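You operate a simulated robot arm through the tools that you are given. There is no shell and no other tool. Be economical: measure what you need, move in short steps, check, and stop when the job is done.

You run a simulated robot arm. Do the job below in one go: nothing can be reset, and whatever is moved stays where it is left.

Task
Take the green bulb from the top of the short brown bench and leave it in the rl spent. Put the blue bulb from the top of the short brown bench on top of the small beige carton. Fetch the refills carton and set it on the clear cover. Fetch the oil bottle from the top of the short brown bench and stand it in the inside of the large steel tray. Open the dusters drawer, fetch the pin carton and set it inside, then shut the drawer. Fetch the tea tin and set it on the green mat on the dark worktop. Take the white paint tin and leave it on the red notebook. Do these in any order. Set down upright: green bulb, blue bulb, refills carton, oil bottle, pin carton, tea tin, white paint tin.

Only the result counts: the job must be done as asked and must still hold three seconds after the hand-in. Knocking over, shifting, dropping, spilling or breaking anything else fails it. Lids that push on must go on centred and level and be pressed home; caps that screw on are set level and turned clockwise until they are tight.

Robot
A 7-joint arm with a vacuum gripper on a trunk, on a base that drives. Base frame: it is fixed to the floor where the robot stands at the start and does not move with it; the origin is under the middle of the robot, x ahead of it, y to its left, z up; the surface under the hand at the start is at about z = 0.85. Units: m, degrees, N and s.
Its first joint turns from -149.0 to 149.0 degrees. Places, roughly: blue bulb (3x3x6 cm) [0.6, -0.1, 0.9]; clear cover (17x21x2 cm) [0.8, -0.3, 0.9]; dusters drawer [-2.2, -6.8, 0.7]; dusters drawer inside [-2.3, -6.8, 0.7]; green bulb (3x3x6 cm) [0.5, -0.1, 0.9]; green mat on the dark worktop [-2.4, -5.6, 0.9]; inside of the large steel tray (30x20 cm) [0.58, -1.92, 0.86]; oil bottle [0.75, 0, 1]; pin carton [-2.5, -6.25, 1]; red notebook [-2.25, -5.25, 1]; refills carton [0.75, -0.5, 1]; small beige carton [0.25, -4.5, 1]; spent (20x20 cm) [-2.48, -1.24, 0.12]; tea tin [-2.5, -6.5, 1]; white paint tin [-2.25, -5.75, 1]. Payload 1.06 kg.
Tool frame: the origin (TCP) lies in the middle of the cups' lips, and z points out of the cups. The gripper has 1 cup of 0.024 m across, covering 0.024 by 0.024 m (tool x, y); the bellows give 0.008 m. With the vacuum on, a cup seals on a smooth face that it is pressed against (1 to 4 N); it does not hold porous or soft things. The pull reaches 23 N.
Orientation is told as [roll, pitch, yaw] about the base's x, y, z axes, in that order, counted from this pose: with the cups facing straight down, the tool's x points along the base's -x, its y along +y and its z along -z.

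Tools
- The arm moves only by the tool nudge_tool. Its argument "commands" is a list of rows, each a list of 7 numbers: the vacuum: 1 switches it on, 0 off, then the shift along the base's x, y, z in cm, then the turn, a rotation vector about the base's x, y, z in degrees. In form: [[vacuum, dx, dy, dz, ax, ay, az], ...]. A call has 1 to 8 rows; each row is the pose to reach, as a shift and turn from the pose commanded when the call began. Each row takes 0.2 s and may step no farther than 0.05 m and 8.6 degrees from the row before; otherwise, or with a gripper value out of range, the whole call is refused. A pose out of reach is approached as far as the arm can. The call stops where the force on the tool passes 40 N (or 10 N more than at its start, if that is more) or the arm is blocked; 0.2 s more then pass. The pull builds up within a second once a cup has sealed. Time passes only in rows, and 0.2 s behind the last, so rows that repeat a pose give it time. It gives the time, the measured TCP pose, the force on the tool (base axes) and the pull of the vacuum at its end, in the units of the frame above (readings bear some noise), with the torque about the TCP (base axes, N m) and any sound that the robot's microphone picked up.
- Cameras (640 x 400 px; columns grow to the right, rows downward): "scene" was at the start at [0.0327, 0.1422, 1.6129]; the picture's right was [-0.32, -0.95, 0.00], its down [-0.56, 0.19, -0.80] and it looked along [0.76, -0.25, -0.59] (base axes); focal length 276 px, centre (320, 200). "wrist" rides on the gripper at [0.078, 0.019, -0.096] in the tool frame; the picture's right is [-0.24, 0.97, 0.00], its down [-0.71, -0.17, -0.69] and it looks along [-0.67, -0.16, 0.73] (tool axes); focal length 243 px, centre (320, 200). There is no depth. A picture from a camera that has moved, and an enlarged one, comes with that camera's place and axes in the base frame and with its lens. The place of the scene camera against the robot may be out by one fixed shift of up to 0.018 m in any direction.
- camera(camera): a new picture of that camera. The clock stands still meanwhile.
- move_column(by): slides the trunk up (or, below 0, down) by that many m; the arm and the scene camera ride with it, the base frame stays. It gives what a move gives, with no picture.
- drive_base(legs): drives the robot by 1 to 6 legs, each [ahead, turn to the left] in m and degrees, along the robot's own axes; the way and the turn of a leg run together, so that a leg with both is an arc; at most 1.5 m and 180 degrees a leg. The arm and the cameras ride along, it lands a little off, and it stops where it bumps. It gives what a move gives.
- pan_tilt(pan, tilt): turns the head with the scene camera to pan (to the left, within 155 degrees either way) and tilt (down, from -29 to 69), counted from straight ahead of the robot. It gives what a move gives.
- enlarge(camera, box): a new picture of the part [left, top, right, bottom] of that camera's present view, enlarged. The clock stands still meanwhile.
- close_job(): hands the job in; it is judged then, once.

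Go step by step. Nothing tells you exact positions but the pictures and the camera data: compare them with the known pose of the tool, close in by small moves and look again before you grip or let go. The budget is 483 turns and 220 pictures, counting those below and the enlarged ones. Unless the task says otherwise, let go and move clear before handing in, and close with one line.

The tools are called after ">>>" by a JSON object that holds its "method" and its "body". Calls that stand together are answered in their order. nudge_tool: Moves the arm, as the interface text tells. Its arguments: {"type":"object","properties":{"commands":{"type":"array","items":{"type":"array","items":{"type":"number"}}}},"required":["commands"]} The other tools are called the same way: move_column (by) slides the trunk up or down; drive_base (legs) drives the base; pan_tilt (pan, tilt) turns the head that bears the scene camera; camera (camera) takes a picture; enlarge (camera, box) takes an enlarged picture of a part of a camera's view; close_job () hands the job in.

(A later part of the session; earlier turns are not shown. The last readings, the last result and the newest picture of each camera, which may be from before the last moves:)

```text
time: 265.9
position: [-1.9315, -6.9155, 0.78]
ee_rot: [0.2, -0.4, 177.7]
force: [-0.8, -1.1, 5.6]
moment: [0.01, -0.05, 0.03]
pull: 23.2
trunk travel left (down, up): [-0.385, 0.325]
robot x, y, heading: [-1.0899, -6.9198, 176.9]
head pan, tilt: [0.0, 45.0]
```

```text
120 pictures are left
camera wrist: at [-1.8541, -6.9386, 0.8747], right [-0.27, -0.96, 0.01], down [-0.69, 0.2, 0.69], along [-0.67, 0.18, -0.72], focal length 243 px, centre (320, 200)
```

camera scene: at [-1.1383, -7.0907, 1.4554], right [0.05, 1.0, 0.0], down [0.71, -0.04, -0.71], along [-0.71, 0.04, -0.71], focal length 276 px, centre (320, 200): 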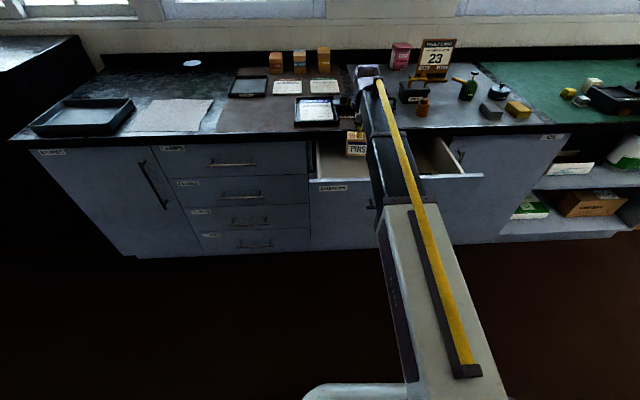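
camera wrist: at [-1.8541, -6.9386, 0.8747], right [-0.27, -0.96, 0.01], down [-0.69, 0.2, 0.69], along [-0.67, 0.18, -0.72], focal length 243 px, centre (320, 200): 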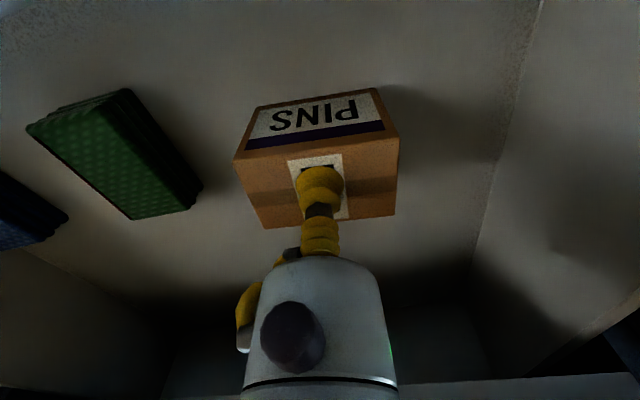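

The carton rests on the drawer floor. I release and rise straight up.

>>> {"method": "nudge_tool", "body": {"commands": [[0, 0, 0, 0, 0, 0, 0], [0, 0, 0, 0, 0, 0, 0], [0, 0, 0, 0.1, 0, 0, 0], [0, 0, 0, 0.8, 0, 0, 0], [0, 0, 0, 3, 0, 0, 0], [0, 0, 0, 6, 0, 0, 0], [0, 0, 0, 6, 0, 0, 0]]}}

>>> {"method": "move_column", "body": {"by": 0.25}}

>>> {"method": "camera", "body": {"camera": "wrist"}}

```text
time: 267.5
position: [-1.9316, -6.9154, 0.8395]
ee_rot: [0.2, -0.3, 177.7]
force: [0.4, 0.1, -1.0]
moment: [0.01, 0.02, 0.02]
pull: 0.0
trunk travel left (down, up): [-0.385, 0.325]
robot x, y, heading: [-1.0901, -6.9231, 176.9]
head pan, tilt: [0.0, 45.0]
```

```text
time: 270.0
position: [-1.9326, -6.916, 1.0891]
ee_rot: [0.3, -0.4, 177.7]
force: [-0.4, 0.4, 0.2]
moment: [-0.01, -0.01, 0.01]
pull: 0.1
trunk travel left (down, up): [-0.635, 0.075]
robot x, y, heading: [-1.0833, -6.9222, 176.8]
head pan, tilt: [0.0, 45.0]
```

```text
119 pictures are left
camera wrist: at [-1.8547, -6.9386, 1.1843], right [-0.27, -0.96, 0.01], down [-0.7, 0.2, 0.69], along [-0.66, 0.18, -0.72], focal length 243 px, centre (320, 200)
```

wrist: 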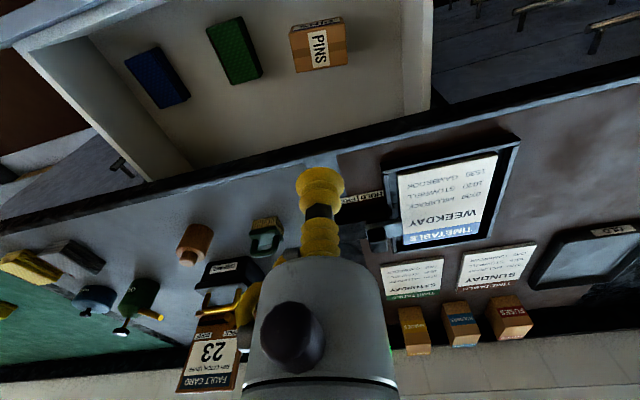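

The carton stands in the drawer. Now I back off, turn the tool horizontal again and push the drawer shut.

>>> {"method": "drive_base", "body": {"legs": [[-0.25, 1.5]]}}

>>> {"method": "nudge_tool", "body": {"commands": [[0, 0, 3, 0, 0, 8, 0], [0, 0, 6, 0, 0, 16, 0], [0, 0, 9, 0, 0, 24, 0], [0, 0, 11, 0, 0, 32, 0], [0, 0, 11, 0, 0, 40, 0], [0, 0, 11, 0, 0, 48, 0]]}}

>>> {"method": "nudge_tool", "body": {"commands": [[0, 0, 0, 0, 0, 8, 0], [0, 0, 0, 0, 0, 16, 0], [0, 0, 0, 0, 0, 24, 0], [0, 0, 0, 0, 0, 32, 0], [0, 0, 0, 0, 0, 40, 0], [0, 0, 0, 0, 0, 42, 0], [0, 0, 0, 0, 0, 42, 0]]}}

```text
time: 271.9
position: [-1.6813, -6.9482, 1.0903]
ee_rot: [0.2, -0.6, 179.2]
force: [0.4, -0.5, -0.4]
moment: [0.01, 0.0, -0.02]
pull: 0.1
trunk travel left (down, up): [-0.635, 0.075]
robot x, y, heading: [-0.8378, -6.9299, 178.2]
head pan, tilt: [0.0, 45.0]
```

```text
time: 273.3
position: [-1.6798, -6.8383, 1.0896]
ee_rot: [1.2, -48.6, 178.6]
force: [0.3, 0.4, -0.1]
moment: [-0.01, 0.02, 0.05]
pull: 0.2
trunk travel left (down, up): [-0.635, 0.075]
robot x, y, heading: [-0.8345, -6.9353, 178.4]
head pan, tilt: [0.0, 45.0]
```

```text
time: 274.9
position: [-1.6813, -6.8361, 1.0893]
ee_rot: [118.4, -89.1, 61.7]
force: [0.4, -0.2, -0.7]
moment: [0.0, -0.01, -0.04]
pull: 0.0
out of reach, approached as far as the arm can: row 5
trunk travel left (down, up): [-0.635, 0.075]
robot x, y, heading: [-0.8354, -6.9357, 178.4]
head pan, tilt: [0.0, 45.0]
```

>>> {"method": "move_column", "body": {"by": -0.36}}

>>> {"method": "camera", "body": {"camera": "wrist"}}

>>> {"method": "camera", "body": {"camera": "scene"}}

```text
time: 278.4
position: [-1.681, -6.8373, 0.73]
ee_rot: [117.5, -89.0, 62.7]
force: [-0.4, -0.5, -0.3]
moment: [0.01, 0.0, -0.01]
pull: 0.1
trunk travel left (down, up): [-0.275, 0.435]
robot x, y, heading: [-0.8382, -6.9316, 178.3]
head pan, tilt: [0.0, 45.0]
```

```text
118 pictures are left
camera wrist: at [-1.586, -6.8575, 0.6503], right [0.01, -0.97, 0.25], down [0.69, 0.18, 0.7], along [-0.72, 0.17, 0.67], focal length 243 px, centre (320, 200)
```

wrist: 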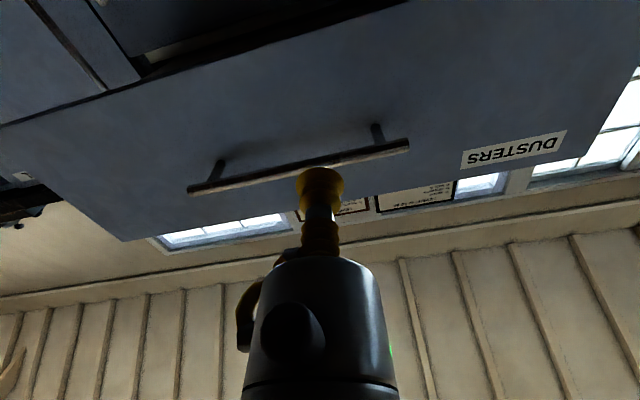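

```text
117 pictures are left
camera scene: at [-0.8824, -7.1022, 1.2254], right [0.03, 1.0, 0.0], down [0.71, -0.02, -0.71], along [-0.71, 0.02, -0.71], focal length 276 px, centre (320, 200)
```

scene: 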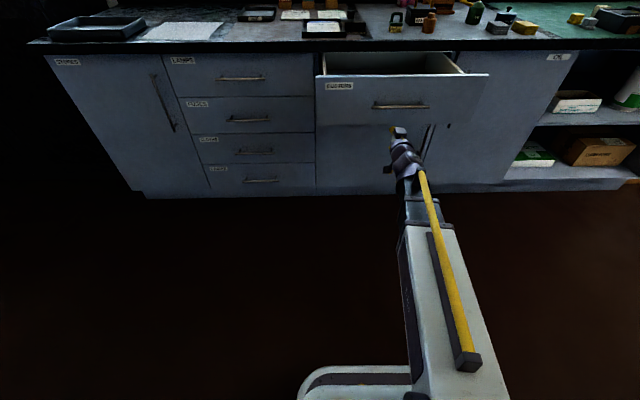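

I approach gently: drive up, touch the face, then push.

>>> {"method": "drive_base", "body": {"legs": [[0.09, 0]]}}

>>> {"method": "nudge_tool", "body": {"commands": [[0, -1, 0, 0, 0, 0, 0], [0, -2, 0, 0, 0, 0, 0], [0, -3, 0, 0, 0, 0, 0], [0, -4, 0, 0, 0, 0, 0], [0, -5, 0, 0, 0, 0, 0], [0, -6, 0, 0, 0, 0, 0]]}}

```text
time: 279.5
position: [-1.7711, -6.8331, 0.7287]
ee_rot: [117.6, -89.0, 62.5]
force: [0.0, -1.0, 0.1]
moment: [0.01, 0.02, -0.02]
pull: 0.0
trunk travel left (down, up): [-0.275, 0.435]
robot x, y, heading: [-0.928, -6.9311, 178.5]
head pan, tilt: [0.0, 45.0]
```

```text
time: 280.9
position: [-1.832, -6.8339, 0.7299]
ee_rot: [117.7, -89.0, 62.5]
force: [0.2, 0.3, -0.3]
moment: [0.01, 0.0, 0.02]
pull: 0.2
trunk travel left (down, up): [-0.275, 0.435]
robot x, y, heading: [-0.9251, -6.9292, 178.1]
head pan, tilt: [0.0, 45.0]
```

>>> {"method": "nudge_tool", "body": {"commands": [[0, -1, 0, 0, 0, 0, 0], [0, -2, 0, 0, 0, 0, 0], [0, -3, 0, 0, 0, 0, 0], [0, -4, 0, 0, 0, 0, 0], [0, -5, 0, 0, 0, 0, 0], [0, -6, 0, 0, 0, 0, 0]]}}

>>> {"method": "camera", "body": {"camera": "scene"}}

```text
time: 282.3
position: [-1.8909, -6.8327, 0.7288]
ee_rot: [117.5, -89.0, 62.7]
force: [0.7, 0.0, -0.9]
moment: [-0.03, 0.0, -0.03]
pull: 0.1
trunk travel left (down, up): [-0.275, 0.435]
robot x, y, heading: [-0.9237, -6.9293, 178.2]
head pan, tilt: [0.0, 45.0]
```

```text
116 pictures are left
camera scene: at [-0.973, -7.0994, 1.2253], right [0.03, 1.0, 0.0], down [0.71, -0.02, -0.71], along [-0.71, 0.02, -0.71], focal length 276 px, centre (320, 200)
```

scene: 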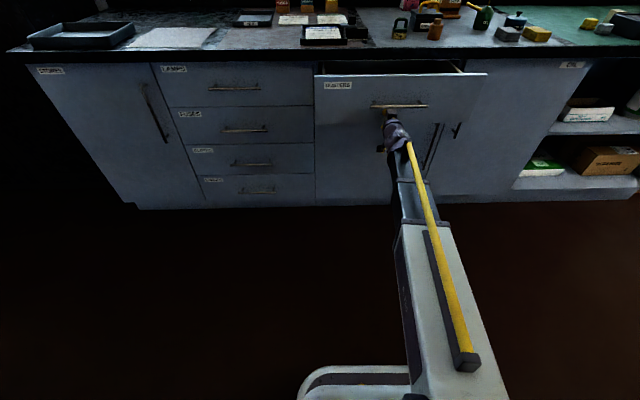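

The drawer moves in freely. I continue: drive a bit, then push by the arm to the stop.

>>> {"method": "drive_base", "body": {"legs": [[0.07, 0], [0.06, 0]]}}

>>> {"method": "nudge_tool", "body": {"commands": [[0, -1, 0, 0, 0, 0, 0], [0, -2, 0, 0, 0, 0, 0], [0, -3, 0, 0, 0, 0, 0], [0, -3.8, 0, 0, 0, 0, 0], [0, -4.4, 0, 0, 0, 0, 0], [0, -5, 0, 0, 0, 0, 0]]}}

```text
time: 283.9
position: [-2.0217, -6.8287, 0.7288]
ee_rot: [117.3, -89.0, 62.8]
force: [0.3, -0.2, 0.0]
moment: [-0.01, 0.03, 0.0]
pull: 0.1
trunk travel left (down, up): [-0.275, 0.435]
robot x, y, heading: [-1.0584, -6.925, 178.0]
head pan, tilt: [0.0, 45.0]
```

```text
time: 285.4
position: [-2.0664, -6.8284, 0.7285]
ee_rot: [112.0, -89.2, 68.0]
force: [10.9, -2.0, -2.0]
moment: [-0.04, 0.09, -0.03]
pull: 0.1
trunk travel left (down, up): [-0.275, 0.435]
robot x, y, heading: [-1.061, -6.9269, 178.3]
head pan, tilt: [0.0, 45.0]
stopped in row 6: the force on the tool passed its limit at 42 N (the readings are from after the stop); the commanded pose is now the measured one
```

The stop is reached at the same position as when closed. I back off and check.

>>> {"method": "nudge_tool", "body": {"commands": [[0, 1, 0, 0, 0, 0, 0], [0, 4, 0, 0, 0, 0, 0], [0, 8, 0, 0, 0, 0, 0], [0, 12, 0, 0, 0, 0, 0], [0, 16, 0, 0, 0, 0, 0]]}}

>>> {"method": "camera", "body": {"camera": "scene"}}

```text
time: 286.6
position: [-1.9089, -6.8286, 0.7286]
ee_rot: [109.9, -89.2, 70.2]
force: [0.2, 0.4, 0.7]
moment: [0.03, 0.01, 0.02]
pull: 0.2
trunk travel left (down, up): [-0.275, 0.435]
robot x, y, heading: [-1.0543, -6.9271, 178.1]
head pan, tilt: [0.0, 45.0]
```

```text
115 pictures are left
camera scene: at [-1.1031, -7.0954, 1.2253], right [0.03, 1.0, 0.0], down [0.71, -0.02, -0.71], along [-0.71, 0.02, -0.71], focal length 276 px, centre (320, 200)
```

scene: 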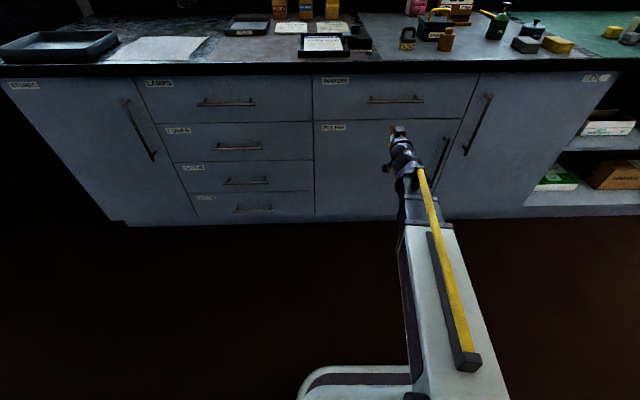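

The drawer is shut. Next the tea tin: raise the column, turn the tool down, and drive to it.

>>> {"method": "move_column", "body": {"by": 0.42}}

>>> {"method": "nudge_tool", "body": {"commands": [[0, 0, 0, 0, 0, -8, 0], [0, 0, 0, 0, 0, -16, 0], [0, 0, 0, 0, 0, -24, 0], [0, 0, 0, 0, 0, -32, 0], [0, 0, 0, 0, 0, -40, 0], [0, 0, 0, 0, 0, -48, 0]]}}

>>> {"method": "nudge_tool", "body": {"commands": [[0, 0, 0, 0, 0, -8, 0], [0, 0, 0, 0, 0, -16, 0], [0, 0, 0, 0, 0, -24, 0], [0, 0, 0, 0, 0, -32, 0], [0, 0, 0, 0, 0, -40, 0], [0, 0, 0, 0, 0, -41, 0], [0, 0, 0, 0, 0, -41, 0]]}}

```text
refused: 0.42 is not a number from -0.4 to 0.4
```

```text
time: 288.1
position: [-1.9074, -6.8285, 0.729]
ee_rot: [0.8, -42.2, 178.8]
force: [0.4, -0.5, 0.8]
moment: [0.0, -0.02, 0.01]
pull: 0.1
out of reach, approached as far as the arm can: row 1
trunk travel left (down, up): [-0.275, 0.435]
robot x, y, heading: [-1.0564, -6.9281, 178.0]
head pan, tilt: [0.0, 45.0]
```

```text
time: 289.6
position: [-1.9079, -6.8294, 0.728]
ee_rot: [0.0, -1.3, 179.2]
force: [-0.5, -1.2, -0.1]
moment: [-0.01, 0.01, 0.03]
pull: 0.0
trunk travel left (down, up): [-0.275, 0.435]
robot x, y, heading: [-1.0587, -6.9267, 178.3]
head pan, tilt: [0.0, 45.0]
```

>>> {"method": "nudge_tool", "body": {"commands": [[0, 4, 0, 0, 0, -1.3, 0], [0, 6, 0, 0, 0, -1.3, 0]]}}

>>> {"method": "move_column", "body": {"by": 0.4}}

>>> {"method": "drive_base", "body": {"legs": [[0, -90], [0.33, 0], [0, 91]]}}

>>> {"method": "camera", "body": {"camera": "scene"}}

```text
time: 290.2
position: [-1.846, -6.8292, 0.7284]
ee_rot: [0.1, 0.1, 179.1]
force: [-0.2, 0.0, 0.6]
moment: [-0.03, -0.01, 0.02]
pull: 0.0
trunk travel left (down, up): [-0.275, 0.435]
robot x, y, heading: [-1.0577, -6.9276, 178.3]
head pan, tilt: [0.0, 45.0]
```

```text
time: 294.1
position: [-1.8466, -6.8285, 1.1282]
ee_rot: [0.0, 0.1, 179.2]
force: [-0.2, -0.3, 0.4]
moment: [0.01, 0.0, -0.01]
pull: 0.0
trunk travel left (down, up): [-0.675, 0.035]
robot x, y, heading: [-1.0543, -6.9252, 178.2]
head pan, tilt: [0.0, 45.0]
```

```text
time: 304.0
position: [-1.8391, -6.5257, 1.1286]
ee_rot: [-0.1, 0.1, -179.1]
force: [0.2, 0.2, 0.2]
moment: [0.0, -0.01, 0.01]
pull: 0.0
trunk travel left (down, up): [-0.675, 0.035]
robot x, y, heading: [-1.0426, -6.6015, 179.7]
head pan, tilt: [0.0, 45.0]
```

```text
114 pictures are left
camera scene: at [-1.0875, -6.77, 1.6253], right [0.0, 1.0, 0.0], down [0.71, 0.0, -0.71], along [-0.71, 0.0, -0.71], focal length 276 px, centre (320, 200)
```

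scene: 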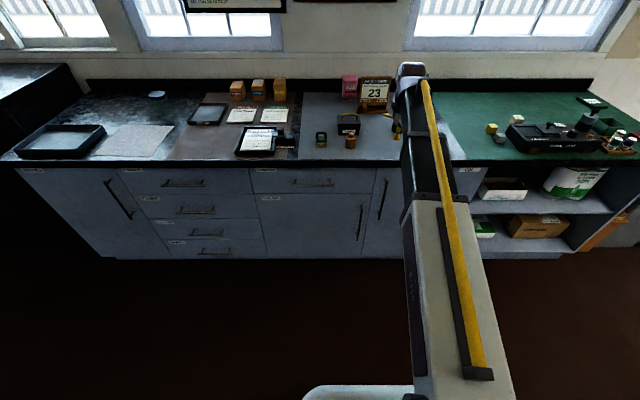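

The tea tin is at about (-2.62, -6.60). I retract the hand a little, shift it left of the calendar, then drive in.

>>> {"method": "nudge_tool", "body": {"commands": [[0, 3, -3, 0, 0, 0, 0], [0, 6, -6, 0, 0, 0, 0], [0, 9, -9, 0, 0, 0, 0], [0, 12, -12, 0, 0, 0, 0], [0, 12, -14, 0, 0, 0, 0]]}}

>>> {"method": "drive_base", "body": {"legs": [[0.6, 0]]}}

>>> {"method": "camera", "body": {"camera": "wrist"}}

>>> {"method": "camera", "body": {"camera": "scene"}}

```text
time: 305.2
position: [-1.7178, -6.6662, 1.127]
ee_rot: [0.0, 0.1, -179.1]
force: [-0.2, -0.2, 0.1]
moment: [0.01, 0.01, -0.01]
pull: 0.1
trunk travel left (down, up): [-0.675, 0.035]
robot x, y, heading: [-1.0482, -6.6008, 179.9]
head pan, tilt: [0.0, 45.0]
```

```text
time: 308.5
position: [-2.3098, -6.6629, 1.1265]
ee_rot: [-0.1, 0.0, -179.2]
force: [0.5, -0.3, -0.1]
moment: [-0.02, 0.02, 0.03]
pull: 0.0
trunk travel left (down, up): [-0.675, 0.035]
robot x, y, heading: [-1.632, -6.5955, 179.5]
head pan, tilt: [0.0, 45.0]
```

```text
113 pictures are left
camera wrist: at [-2.2304, -6.6812, 1.2225], right [-0.22, -0.98, 0.0], down [-0.71, 0.16, 0.69], along [-0.67, 0.15, -0.73], focal length 243 px, centre (320, 200)
```

wrist: 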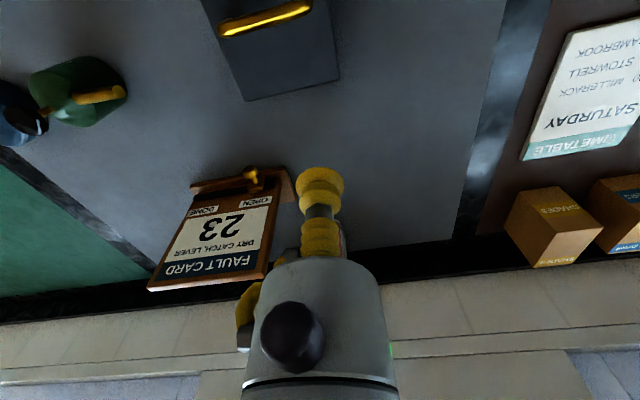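

```text
112 pictures are left
camera scene: at [-1.6779, -6.7682, 1.6253], right [0.0, 1.0, 0.0], down [0.71, 0.0, -0.71], along [-0.71, 0.0, -0.71], focal length 276 px, centre (320, 200)
```

scene: 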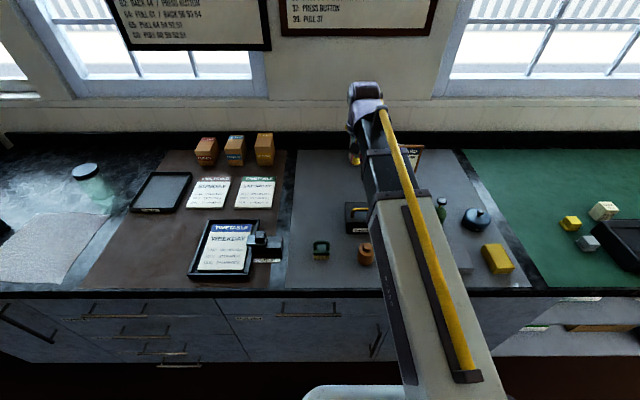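

The tin is behind the gripper; I step the hand aside to see it.

>>> {"method": "nudge_tool", "body": {"commands": [[0, 0, -4, 0, 0, 0, 0], [0, -2, -8, 0, 0, 0, 0], [0, -4, -12, 0, 0, 0, 0], [0, -4, -12, 0, 0, 0, 0]]}}

>>> {"method": "enlarge", "body": {"camera": "wrist", "box": [100, 80, 360, 280]}}

```text
time: 309.5
position: [-2.3508, -6.7846, 1.1244]
ee_rot: [0.0, 0.1, -179.4]
force: [0.4, -0.3, -0.2]
moment: [0.0, -0.01, -0.02]
pull: 0.1
trunk travel left (down, up): [-0.675, 0.035]
robot x, y, heading: [-1.6349, -6.5998, 179.7]
head pan, tilt: [0.0, 45.0]
```

```text
2.00 times, centred on (230, 180) of wrist
camera zoom: at [-2.2729, -6.8029, 1.2202], right [-0.22, -0.97, 0.0], down [-0.71, 0.16, 0.69], along [-0.67, 0.15, -0.73], focal length 485 px, centre (500, 240)
```

zoom: 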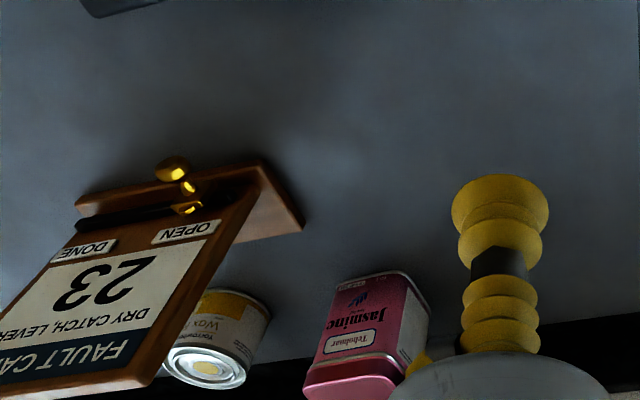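

>>> {"method": "enlarge", "body": {"camera": "wrist", "box": [200, 190, 340, 330]}}

```text
2.86 times, centred on (270, 260) of wrist
camera zoom: at [-2.2729, -6.8029, 1.2202], right [-0.22, -0.97, 0.0], down [-0.71, 0.16, 0.69], along [-0.67, 0.15, -0.73], focal length 693 px, centre (463, 29)
```

zoom: 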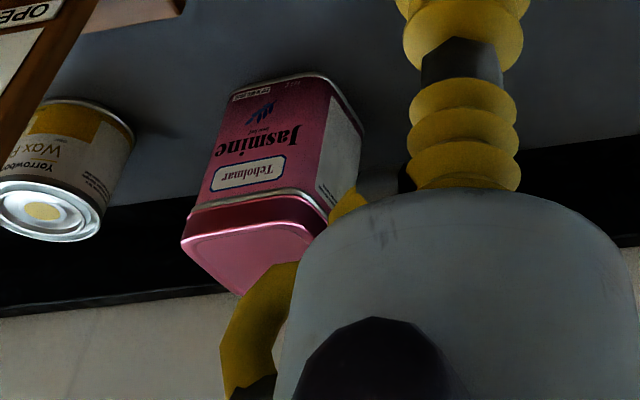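

Lid centre is about (-2.625, -6.61, 1.013), at the edge of reach. I move over it, keeping left of the calendar.

>>> {"method": "nudge_tool", "body": {"commands": [[0, -4, 1, 0, 0, 0, 0], [0, -8, 3, 0, 0, 0, 0], [0, -12, 5, 0, 0, 0, 0], [0, -16, 8, 0, 0, 0, 0], [0, -19.5, 11, 0, 0, 0, 0], [0, -22.5, 14, 0, 0, 0, 0], [0, -24.5, 17, 0, 0, 0, 0], [0, -24.5, 17, 0, 0, 0, 0]]}}

>>> {"method": "camera", "body": {"camera": "wrist"}}

```text
time: 311.3
position: [-2.5949, -6.6127, 1.1276]
ee_rot: [0.1, 0.0, -179.3]
force: [0.2, -1.7, -0.3]
moment: [0.0, 0.0, -0.03]
pull: 0.0
trunk travel left (down, up): [-0.675, 0.035]
robot x, y, heading: [-1.6352, -6.5958, 179.6]
head pan, tilt: [0.0, 45.0]
```

```text
109 pictures are left
camera wrist: at [-2.5171, -6.6315, 1.2223], right [-0.22, -0.98, 0.0], down [-0.71, 0.16, 0.69], along [-0.67, 0.15, -0.73], focal length 243 px, centre (320, 200)
```

wrist: 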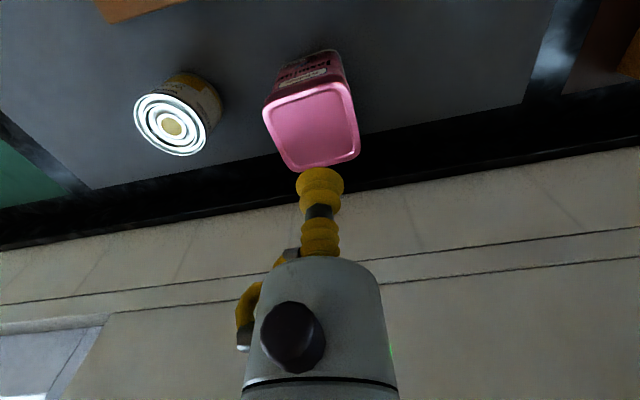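

The lid centre is confirmed at (-2.620, -6.602). I align and press with vacuum.

>>> {"method": "nudge_tool", "body": {"commands": [[1, -2.3, 0.9, 0, 0, 0, 0], [1, -2.3, 0.9, -4, 0, 0, 0], [1, -2.3, 0.9, -8, 0, 0, 0], [1, -2.3, 0.9, -10.2, 0, 0, 0], [1, -2.3, 0.9, -11.2, 0, 0, 0], [1, -2.3, 0.9, -11.2, 0, 0, 0]]}}

```text
time: 312.7
position: [-2.6185, -6.6046, 1.015]
ee_rot: [0.0, 0.0, -179.3]
force: [0.8, 0.9, -0.9]
moment: [-0.03, 0.02, 0.0]
pull: 23.3
trunk travel left (down, up): [-0.675, 0.035]
robot x, y, heading: [-1.6345, -6.6007, 179.7]
head pan, tilt: [0.0, 45.0]
```

Sealed. I lift the tin high and bring it back along the same way around the calendar.

>>> {"method": "nudge_tool", "body": {"commands": [[1, 0, 0, 2, 0, 0, 0], [1, 0, 0, 5, 0, 0, 0], [1, 0, 0, 9, 0, 0, 0], [1, 0, 0, 13, 0, 0, 0], [1, 0, 0, 17, 0, 0, 0], [1, 0, 0, 19, 0, 0, 0], [1, 0, 0, 19, 0, 0, 0]]}}

>>> {"method": "nudge_tool", "body": {"commands": [[1, 2, -3, 0, 0, 0, 0], [1, 4, -6, 0, 0, 0, 0], [1, 7, -9, 0, 0, 0, 0], [1, 10, -12, 0, 0, 0, 0], [1, 14, -14, 0, 0, 0, 0], [1, 18, -15, 0, 0, 0, 0], [1, 22, -16, 0, 0, 0, 0], [1, 25, -16, 0, 0, 0, 0]]}}

>>> {"method": "camera", "body": {"camera": "wrist"}}

```text
time: 314.3
position: [-2.6166, -6.6034, 1.2065]
ee_rot: [0.1, 0.0, -179.2]
force: [-0.8, -0.9, -2.3]
moment: [-0.03, -0.04, 0.02]
pull: 22.7
trunk travel left (down, up): [-0.675, 0.035]
robot x, y, heading: [-1.6346, -6.5945, 180.0]
head pan, tilt: [0.0, 45.0]
```

```text
time: 316.1
position: [-2.3651, -6.7646, 1.2063]
ee_rot: [0.0, -0.1, -179.2]
force: [-0.1, 0.3, -2.4]
moment: [-0.03, 0.0, 0.0]
pull: 22.7
trunk travel left (down, up): [-0.675, 0.035]
robot x, y, heading: [-1.6361, -6.5948, 179.6]
head pan, tilt: [0.0, 45.0]
```

```text
108 pictures are left
camera wrist: at [-2.2878, -6.783, 1.3017], right [-0.22, -0.97, 0.0], down [-0.71, 0.16, 0.69], along [-0.67, 0.15, -0.73], focal length 243 px, centre (320, 200)
```

wrist: 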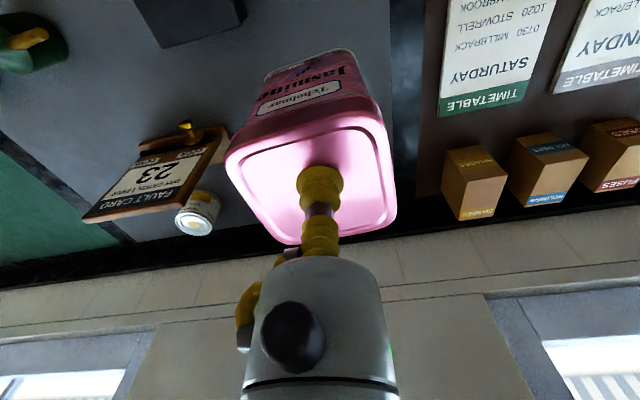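

>>> {"method": "drive_base", "body": {"legs": [[-0.5, 0], [0, -90], [1.05, 0], [0, 90.5]]}}

>>> {"method": "camera", "body": {"camera": "scene"}}

```text
time: 331.7
position: [-1.8823, -5.6973, 1.2068]
ee_rot: [0.0, 0.0, -179.6]
force: [0.4, 0.4, -2.1]
moment: [-0.01, -0.06, -0.01]
pull: 22.8
trunk travel left (down, up): [-0.675, 0.035]
robot x, y, heading: [-1.1507, -5.5338, 179.2]
head pan, tilt: [0.0, 45.0]
```

```text
107 pictures are left
camera scene: at [-1.1935, -5.7056, 1.6253], right [0.01, 1.0, 0.0], down [0.71, -0.01, -0.71], along [-0.71, 0.01, -0.71], focal length 276 px, centre (320, 200)
```

scene: 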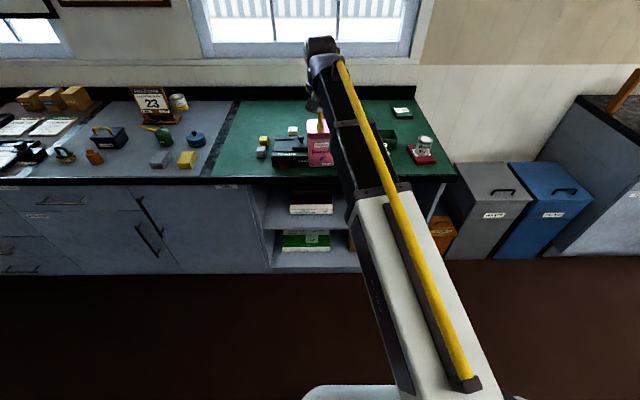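

I drive forward and position the tin over the free spot where the paint tin stood.

>>> {"method": "drive_base", "body": {"legs": [[0.38, 0]]}}

>>> {"method": "nudge_tool", "body": {"commands": [[1, -3, 1, 0, 0, 0, 0], [1, -6, 2, 0, 0, 0, 0], [1, -9, 3, 0, 0, 0, 0], [1, -11, 3.5, 0, 0, 0, 0], [1, -11, 3.5, 0, 0, 0, 0]]}}

>>> {"method": "camera", "body": {"camera": "wrist"}}

>>> {"method": "camera", "body": {"camera": "scene"}}

```text
time: 334.1
position: [-2.2613, -5.6877, 1.2058]
ee_rot: [0.0, -0.1, -179.9]
force: [0.7, -0.6, -2.9]
moment: [0.01, -0.01, 0.02]
pull: 22.8
trunk travel left (down, up): [-0.675, 0.035]
robot x, y, heading: [-1.531, -5.5331, 179.2]
head pan, tilt: [0.0, 45.0]
```

```text
time: 335.3
position: [-2.3717, -5.6524, 1.2061]
ee_rot: [0.0, 0.0, -180.0]
force: [0.3, -0.5, -1.9]
moment: [-0.01, -0.02, -0.01]
pull: 23.2
trunk travel left (down, up): [-0.675, 0.035]
robot x, y, heading: [-1.5301, -5.5326, 179.0]
head pan, tilt: [0.0, 45.0]
```

```text
106 pictures are left
camera wrist: at [-2.2936, -5.6706, 1.3017], right [-0.23, -0.97, 0.0], down [-0.71, 0.17, 0.69], along [-0.67, 0.16, -0.73], focal length 243 px, centre (320, 200)
```

wrist: 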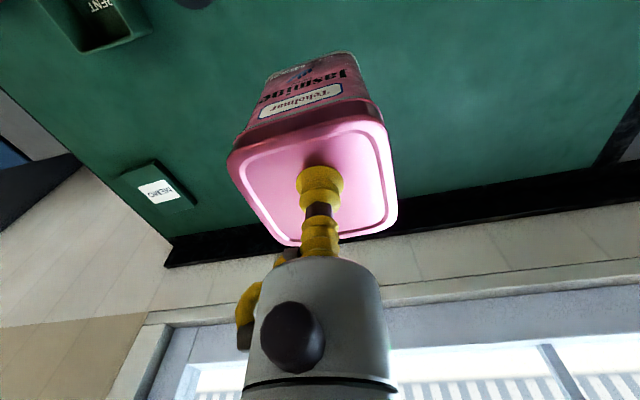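

```text
105 pictures are left
camera scene: at [-1.5735, -5.7, 1.6253], right [0.02, 1.0, 0.0], down [0.71, -0.01, -0.71], along [-0.71, 0.01, -0.71], focal length 276 px, centre (320, 200)
```

scene: 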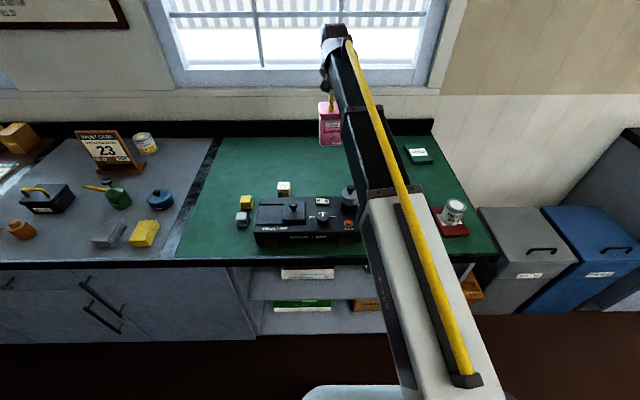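

The spot is clear. I move 3 cm further back and lower toward the mat.

>>> {"method": "nudge_tool", "body": {"commands": [[1, -3, 0, -2, 0, 0, 0], [1, -3, 0, -6, 0, 0, 0], [1, -3, 0, -10, 0, 0, 0], [1, -3, 0, -14, 0, 0, 0], [1, -3, 0, -17, 0, 0, 0], [1, -3, 0, -17, 0, 0, 0]]}}

>>> {"method": "camera", "body": {"camera": "wrist"}}

```text
time: 336.7
position: [-2.4029, -5.6543, 1.0341]
ee_rot: [0.0, 0.0, -179.9]
force: [0.2, -0.3, -2.1]
moment: [-0.03, -0.03, 0.02]
pull: 23.0
trunk travel left (down, up): [-0.675, 0.035]
robot x, y, heading: [-1.5318, -5.5288, 178.9]
head pan, tilt: [0.0, 45.0]
```

```text
104 pictures are left
camera wrist: at [-2.3253, -5.6733, 1.1301], right [-0.23, -0.97, 0.0], down [-0.71, 0.17, 0.69], along [-0.67, 0.16, -0.73], focal length 243 px, centre (320, 200)
```

wrist: 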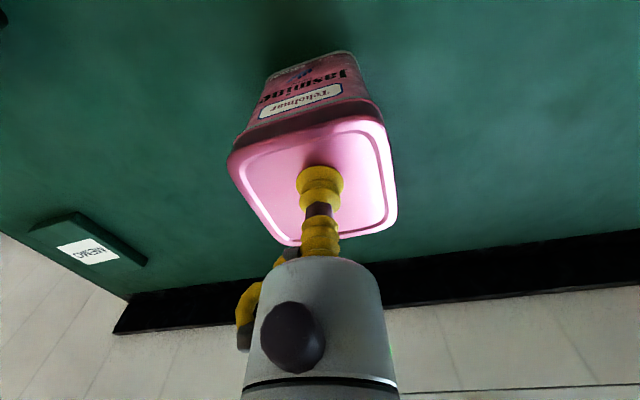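

>>> {"method": "nudge_tool", "body": {"commands": [[1, 0, 0, -0.7, 0, 0, 0], [1, 0, 0, -1.2, 0, 0, 0], [1, 0, 0, -1.7, 0, 0, 0], [1, 0, 0, -1.7, 0, 0, 0]]}}

```text
time: 337.7
position: [-2.4027, -5.6531, 1.0188]
ee_rot: [0.0, 0.0, -180.0]
force: [-0.3, 1.1, -3.0]
moment: [-0.02, -0.04, 0.02]
pull: 22.4
trunk travel left (down, up): [-0.675, 0.035]
robot x, y, heading: [-1.5321, -5.53, 179.0]
head pan, tilt: [0.0, 45.0]
```

>>> {"method": "nudge_tool", "body": {"commands": [[1, 0, 0, -0.4, 0, 0, 0], [1, 0, 0, -0.8, 0, 0, 0], [1, 0, 0, -0.8, 0, 0, 0]]}}

```text
time: 338.5
position: [-2.4028, -5.6531, 1.0126]
ee_rot: [0.1, -0.3, -179.8]
force: [-3.6, -3.6, 17.4]
moment: [0.04, 0.0, -0.03]
pull: 23.1
trunk travel left (down, up): [-0.675, 0.035]
robot x, y, heading: [-1.529, -5.532, 178.9]
head pan, tilt: [0.0, 45.0]
```

It bears on the mat. I ease off, release and rise.

>>> {"method": "nudge_tool", "body": {"commands": [[1, 0, 0, 0.2, 0, 0, 0], [0, 0, 0, 0.2, 0, 0, 0], [0, 0, 0, 0.2, 0, 0, 0], [0, 0, 0, 0.3, 0, 0, 0], [0, 0, 0, 1, 0, 0, 0], [0, 0, 0, 5, 0, 0, 0], [0, 0, 0, 9, 0, 0, 0], [0, 0, 0, 13, 0, 0, 0]]}}

>>> {"method": "camera", "body": {"camera": "wrist"}}

```text
time: 340.3
position: [-2.4033, -5.6537, 1.1418]
ee_rot: [0.0, 0.0, -180.0]
force: [0.4, -0.7, 0.2]
moment: [0.04, 0.04, -0.02]
pull: 0.0
trunk travel left (down, up): [-0.675, 0.035]
robot x, y, heading: [-1.5296, -5.5324, 178.8]
head pan, tilt: [0.0, 45.0]
```

```text
103 pictures are left
camera wrist: at [-2.3243, -5.6732, 1.236], right [-0.23, -0.97, 0.0], down [-0.71, 0.17, 0.69], along [-0.67, 0.16, -0.73], focal length 243 px, centre (320, 200)
```

wrist: 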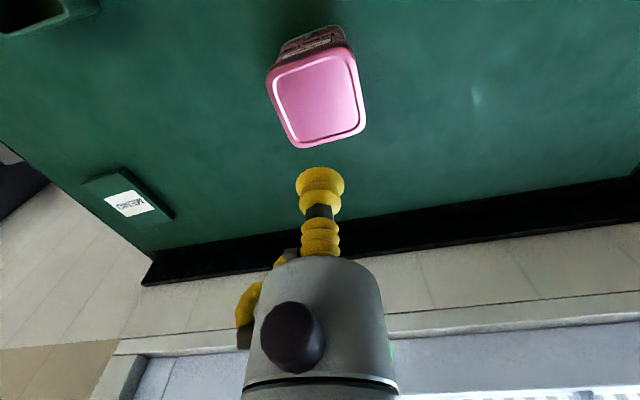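

All the west counter jobs are done. I drive back to the first bench for the green bulb.

>>> {"method": "drive_base", "body": {"legs": [[-0.5, 0], [0, -89], [1.4, 0], [1.4, 0], [1.4, 0], [1.2, 0]]}}

>>> {"method": "pan_tilt", "body": {"pan": 60, "tilt": 40}}

>>> {"method": "camera", "body": {"camera": "scene"}}

```text
time: 372.7
position: [-1.1345, 0.7888, 1.1399]
ee_rot: [0.0, 0.0, 90.0]
force: [1.0, 0.6, 0.4]
moment: [-0.03, -0.02, 0.0]
pull: 0.1
trunk travel left (down, up): [-0.675, 0.035]
robot x, y, heading: [-1.0107, -0.0842, 89.0]
head pan, tilt: [0.0, 45.0]
```

```text
time: 374.0
position: [-1.1364, 0.79, 1.1392]
ee_rot: [0.0, 0.0, 89.9]
force: [-0.2, 0.7, 0.0]
moment: [0.0, 0.02, -0.02]
pull: 0.1
trunk travel left (down, up): [-0.675, 0.035]
robot x, y, heading: [-1.0088, -0.081, 89.0]
head pan, tilt: [60.0, 40.0]
```

```text
102 pictures are left
camera scene: at [-1.2609, -0.0823, 1.6326], right [0.52, 0.86, 0.0], down [0.55, -0.33, -0.77], along [-0.66, 0.39, -0.64], focal length 276 px, centre (320, 200)
```

scene: 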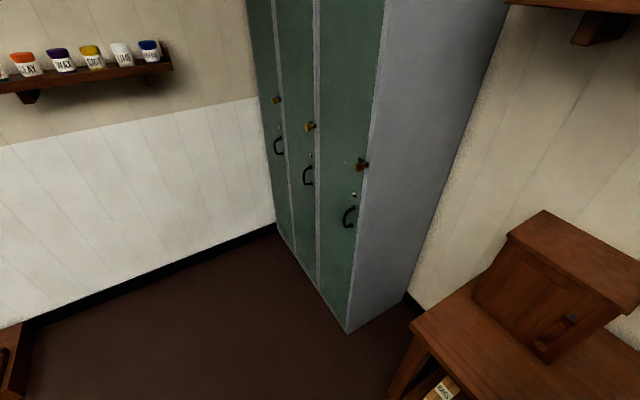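

There is another table with a wooden cabinet under my hand on this side; I check the clearance before turning.

>>> {"method": "camera", "body": {"camera": "wrist"}}

>>> {"method": "pan_tilt", "body": {"pan": 0, "tilt": 40}}

>>> {"method": "camera", "body": {"camera": "scene"}}

```text
101 pictures are left
camera wrist: at [-1.1549, 0.711, 1.2355], right [-0.97, 0.23, 0.0], down [0.17, 0.71, 0.69], along [0.16, 0.67, -0.73], focal length 243 px, centre (320, 200)
```

wrist: 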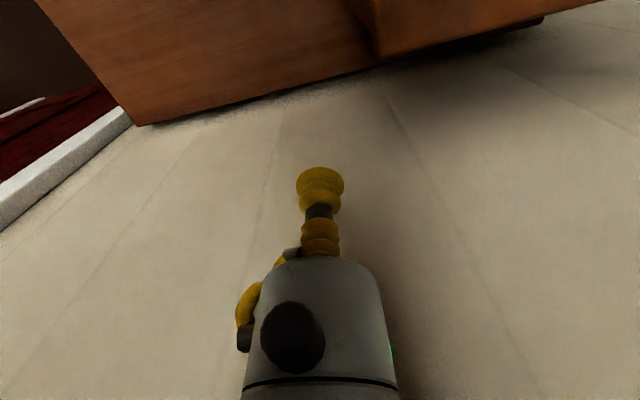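

```text
time: 375.3
position: [-1.1355, 0.7894, 1.1406]
ee_rot: [0.1, -0.1, 90.0]
force: [-0.5, 0.3, 0.6]
moment: [0.01, 0.01, 0.03]
pull: 0.0
trunk travel left (down, up): [-0.675, 0.035]
robot x, y, heading: [-1.0124, -0.0846, 89.0]
head pan, tilt: [0.0, 40.0]
```

```text
100 pictures are left
camera scene: at [-1.1866, -0.041, 1.6326], right [1.0, -0.02, 0.0], down [-0.01, -0.64, -0.77], along [0.01, 0.77, -0.64], focal length 276 px, centre (320, 200)
```

scene: 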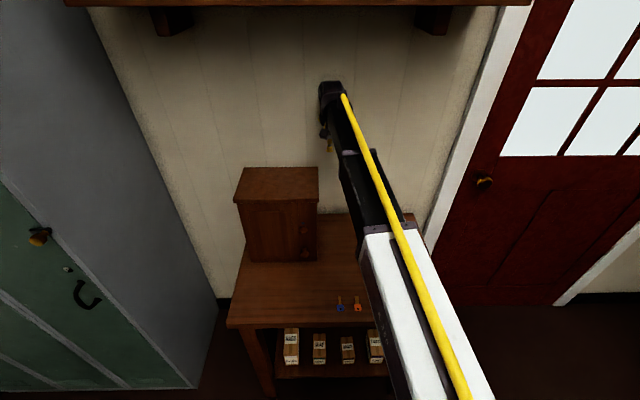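

The hand is in clear air. I back off from this table, turn to the first bench and drive up to it a little right of the bulbs.

>>> {"method": "drive_base", "body": {"legs": [[-0.3, 0], [0, -89], [0.75, 0]]}}

>>> {"method": "pan_tilt", "body": {"pan": 10, "tilt": 45}}

>>> {"method": "camera", "body": {"camera": "scene"}}

```text
time: 384.8
position: [0.6049, -0.194, 1.1398]
ee_rot: [0.0, 0.0, 3.0]
force: [0.2, -0.2, -0.3]
moment: [0.02, 0.03, 0.03]
pull: 0.0
trunk travel left (down, up): [-0.675, 0.035]
robot x, y, heading: [-0.2569, -0.3638, 2.0]
head pan, tilt: [0.0, 40.0]
```

```text
time: 385.5
position: [0.6058, -0.1928, 1.1386]
ee_rot: [0.1, 0.0, 3.1]
force: [-0.2, -0.2, 0.3]
moment: [-0.02, 0.01, -0.02]
pull: 0.1
trunk travel left (down, up): [-0.675, 0.035]
robot x, y, heading: [-0.2606, -0.3651, 1.9]
head pan, tilt: [10.0, 45.0]
```

```text
99 pictures are left
camera scene: at [-0.237, -0.1779, 1.6253], right [0.21, -0.98, 0.0], down [-0.69, -0.15, -0.71], along [0.69, 0.15, -0.71], focal length 276 px, centre (320, 200)
```

scene: 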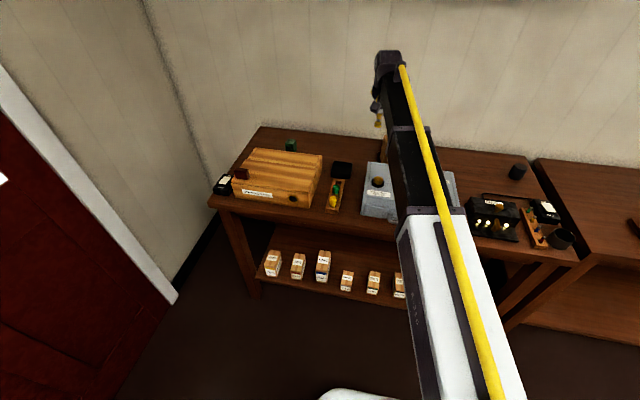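

The green bulb should be at about (0.543, -0.076, 0.902). I move over it, squaring the tool.

>>> {"method": "nudge_tool", "body": {"commands": [[0, -2, 4, 0, 0, 0, -1], [0, -4, 8, 0, 0, 0, -2], [0, -6.3, 11.7, 0, 0, 0, -3], [0, -6.3, 11.7, -5, 0, 0, -3], [0, -6.3, 11.7, -10, 0, 0, -3], [0, -6.3, 11.7, -14, 0, 0, -3], [0, -6.3, 11.7, -14, 0, 0, -3]]}}

>>> {"method": "enlarge", "body": {"camera": "wrist", "box": [240, 60, 400, 220]}}

```text
time: 387.1
position: [0.5444, -0.0778, 1.0009]
ee_rot: [0.0, 0.0, 0.1]
force: [0.0, 0.6, -0.1]
moment: [-0.01, -0.01, -0.01]
pull: 0.0
trunk travel left (down, up): [-0.675, 0.035]
robot x, y, heading: [-0.2628, -0.3633, 2.0]
head pan, tilt: [10.0, 45.0]
```

```text
2.50 times, centred on (320, 140) of wrist
camera zoom: at [0.465, -0.059, 1.0963], right [0.23, 0.97, 0.0], down [0.71, -0.17, 0.69], along [0.67, -0.16, -0.73], focal length 606 px, centre (320, 350)
```

zoom: 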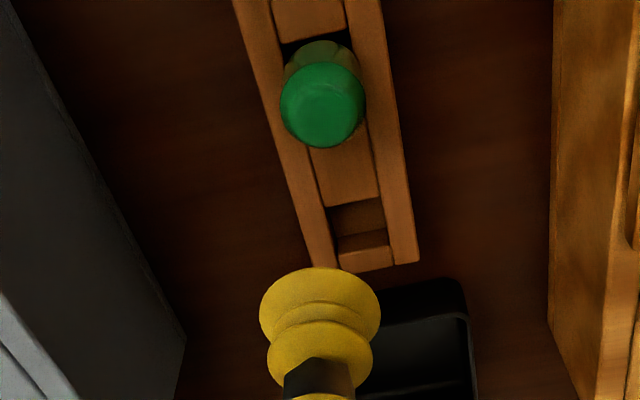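

>>> {"method": "nudge_tool", "body": {"commands": [[0, -0.39, 0.2, -2, 0, 0, 0], [0, -0.39, 0.2, -5, 0, 0, 0], [0, -0.39, 0.2, -7.5, 0, 0, 0], [0, -0.39, 0.2, -7.5, 0, 0, 0]]}}

>>> {"method": "enlarge", "body": {"camera": "wrist", "box": [240, 100, 400, 220]}}

```text
time: 388.1
position: [0.537, -0.0742, 0.9266]
ee_rot: [0.0, -0.1, 0.0]
force: [0.9, -0.1, 0.8]
moment: [-0.01, -0.01, 0.0]
pull: 0.0
trunk travel left (down, up): [-0.675, 0.035]
robot x, y, heading: [-0.2602, -0.3611, 1.7]
head pan, tilt: [10.0, 45.0]
```

```text
3.33 times, centred on (320, 160) of wrist
camera zoom: at [0.4595, -0.0565, 1.0212], right [0.23, 0.97, 0.0], down [0.71, -0.17, 0.69], along [0.67, -0.16, -0.73], focal length 809 px, centre (320, 333)
```

zoom: 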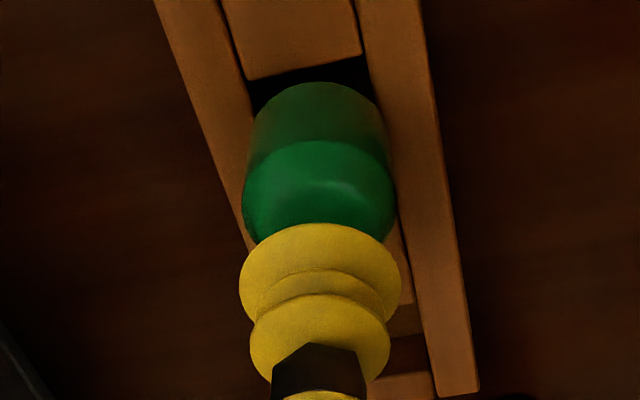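

The bulb is about 4 mm further out; I correct and recheck.

>>> {"method": "nudge_tool", "body": {"commands": [[0, 0.4, 0, 0, 0, 0, 0], [0, 0.4, 0, 0, 0, 0, 0]]}}

>>> {"method": "enlarge", "body": {"camera": "wrist", "box": [240, 100, 400, 220]}}

```text
time: 388.7
position: [0.542, -0.0766, 0.9246]
ee_rot: [0.0, 0.0, 0.0]
force: [0.6, 0.8, -0.2]
moment: [-0.01, 0.02, 0.02]
pull: 0.0
trunk travel left (down, up): [-0.675, 0.035]
robot x, y, heading: [-0.2663, -0.3649, 1.9]
head pan, tilt: [10.0, 45.0]
```

```text
3.33 times, centred on (320, 160) of wrist
camera zoom: at [0.4636, -0.057, 1.0209], right [0.23, 0.97, 0.0], down [0.71, -0.17, 0.69], along [0.67, -0.16, -0.73], focal length 809 px, centre (320, 333)
```

zoom: 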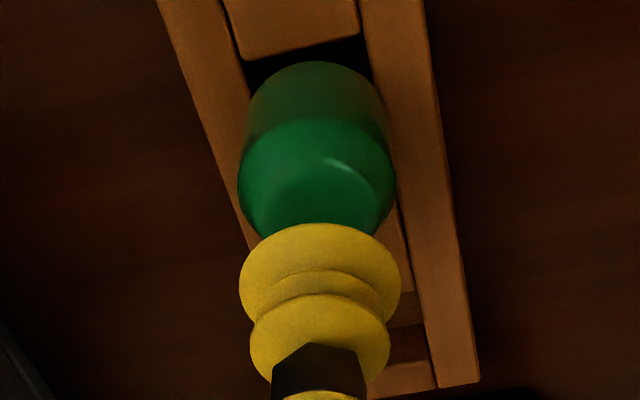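

Now it matches the blue bulb's alignment. I press down with the vacuum on.

>>> {"method": "nudge_tool", "body": {"commands": [[1, 0, 0, -1.2, 0, 0, 0], [1, 0, 0, -2, 0, 0, 0], [1, 0, 0, -2.4, 0, 0, 0], [1, 0, 0, -2.4, 0, 0, 0], [1, 0, 0, -2.4, 0, 0, 0]]}}

```text
time: 389.9
position: [0.5418, -0.075, 0.9027]
ee_rot: [0.0, -0.2, 0.0]
force: [3.8, 1.1, 19.2]
moment: [0.0, -0.08, 0.02]
pull: 23.1
trunk travel left (down, up): [-0.675, 0.035]
robot x, y, heading: [-0.2634, -0.3617, 2.0]
head pan, tilt: [10.0, 45.0]
```

Sealed. I lift the green bulb out, back off and turn toward the spent tray on the far side.

>>> {"method": "nudge_tool", "body": {"commands": [[1, 0, 0, 1, 0, 0, 0], [1, 0, 0, 3, 0, 0, 0], [1, 0, 0, 6, 0, 0, 0], [1, 0, 0, 10, 0, 0, 0], [1, 0, 0, 14, 0, 0, 0], [1, 0, 0, 18, 0, 0, 0], [1, 0, 0, 22, 0, 0, 0]]}}

>>> {"method": "drive_base", "body": {"legs": [[-0.35, 0], [0, -139], [0.7, 0]]}}

>>> {"method": "pan_tilt", "body": {"pan": -25, "tilt": 35}}

>>> {"method": "camera", "body": {"camera": "scene"}}

```text
time: 391.5
position: [0.5424, -0.0746, 1.1221]
ee_rot: [-0.1, 0.0, -0.1]
force: [0.6, 0.0, 0.1]
moment: [-0.01, -0.01, 0.0]
pull: 22.9
trunk travel left (down, up): [-0.675, 0.035]
robot x, y, heading: [-0.2616, -0.361, 2.0]
head pan, tilt: [10.0, 45.0]
```

```text
time: 403.0
position: [-1.5165, -1.6285, 1.1226]
ee_rot: [0.0, 0.0, -137.3]
force: [0.2, -0.7, -0.9]
moment: [-0.02, 0.02, -0.02]
pull: 23.1
trunk travel left (down, up): [-0.675, 0.035]
robot x, y, heading: [-1.1197, -0.8735, -135.3]
head pan, tilt: [10.0, 45.0]
```

```text
time: 404.0
position: [-1.5168, -1.6292, 1.1227]
ee_rot: [-0.1, 0.0, -137.3]
force: [0.0, 0.1, 0.4]
moment: [-0.01, -0.02, 0.0]
pull: 22.7
trunk travel left (down, up): [-0.675, 0.035]
robot x, y, heading: [-1.1197, -0.8728, -135.4]
head pan, tilt: [-25.0, 35.0]
```

```text
95 pictures are left
camera scene: at [-1.0565, -0.9929, 1.6401], right [-0.34, 0.94, 0.0], down [0.54, 0.19, -0.82], along [-0.77, -0.28, -0.57], focal length 276 px, centre (320, 200)
```

scene: 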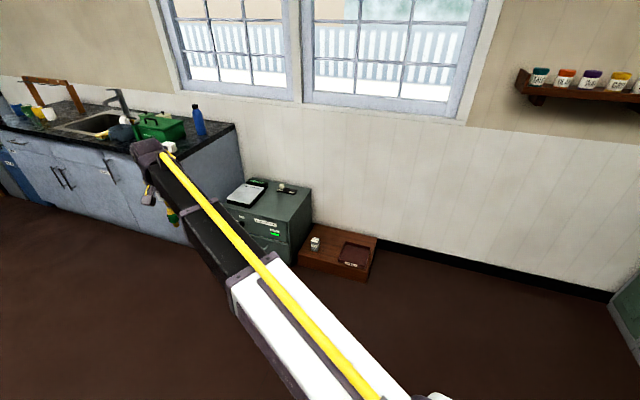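

>>> {"method": "enlarge", "body": {"camera": "scene", "box": [290, 210, 390, 290]}}

```text
5.00 times, centred on (340, 250) of scene
camera zoom: at [-1.0565, -0.9929, 1.6401], right [-0.34, 0.94, 0.0], down [0.54, 0.19, -0.82], along [-0.77, -0.28, -0.57], focal length 1381 px, centre (220, -50)
```

zoom: 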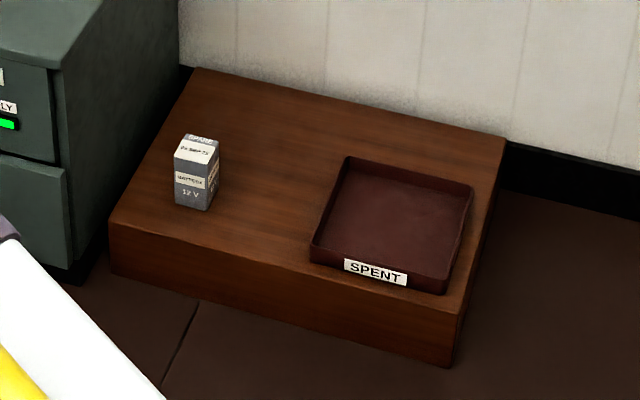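

The SPENT tray sits on a low platform near (-2.5, -1.25). I drive in front of it and face it.

>>> {"method": "drive_base", "body": {"legs": [[0, -12], [0.62, 0], [0, -32]]}}

>>> {"method": "pan_tilt", "body": {"pan": 0, "tilt": 50}}

>>> {"method": "camera", "body": {"camera": "scene"}}

>>> {"method": "camera", "body": {"camera": "wrist"}}

```text
time: 409.9
position: [-2.4529, -1.4825, 1.1225]
ee_rot: [0.0, -0.1, 178.8]
force: [0.0, 0.1, 0.6]
moment: [-0.02, 0.04, -0.02]
pull: 23.1
trunk travel left (down, up): [-0.675, 0.035]
robot x, y, heading: [-1.6441, -1.2122, -179.3]
head pan, tilt: [-25.0, 35.0]
```

```text
time: 410.8
position: [-2.4533, -1.4805, 1.1208]
ee_rot: [0.0, 0.0, 178.8]
force: [0.5, -0.3, -1.2]
moment: [0.02, 0.0, 0.01]
pull: 22.6
trunk travel left (down, up): [-0.675, 0.035]
robot x, y, heading: [-1.6429, -1.2116, -179.2]
head pan, tilt: [0.0, 50.0]
```

```text
93 pictures are left
camera scene: at [-1.6791, -1.3832, 1.6185], right [-0.01, 1.0, 0.0], down [0.77, 0.01, -0.64], along [-0.64, -0.01, -0.77], focal length 276 px, centre (320, 200)
```

scene: 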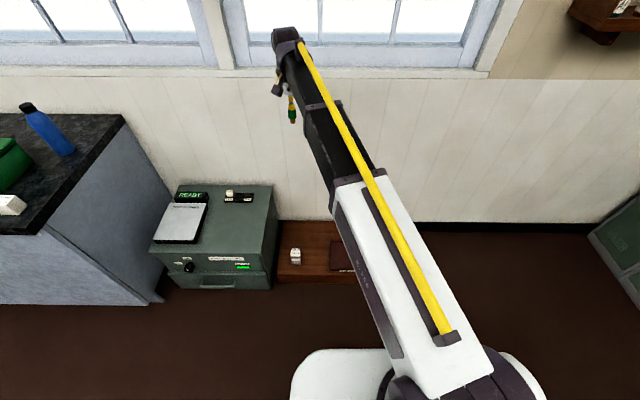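

```text
92 pictures are left
camera wrist: at [-2.3755, -1.5031, 1.2178], right [-0.26, -0.97, 0.0], down [-0.7, 0.19, 0.69], along [-0.66, 0.18, -0.73], focal length 243 px, centre (320, 200)
```

wrist: 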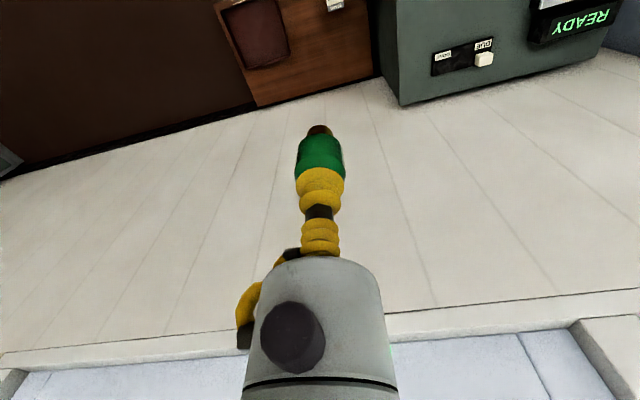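

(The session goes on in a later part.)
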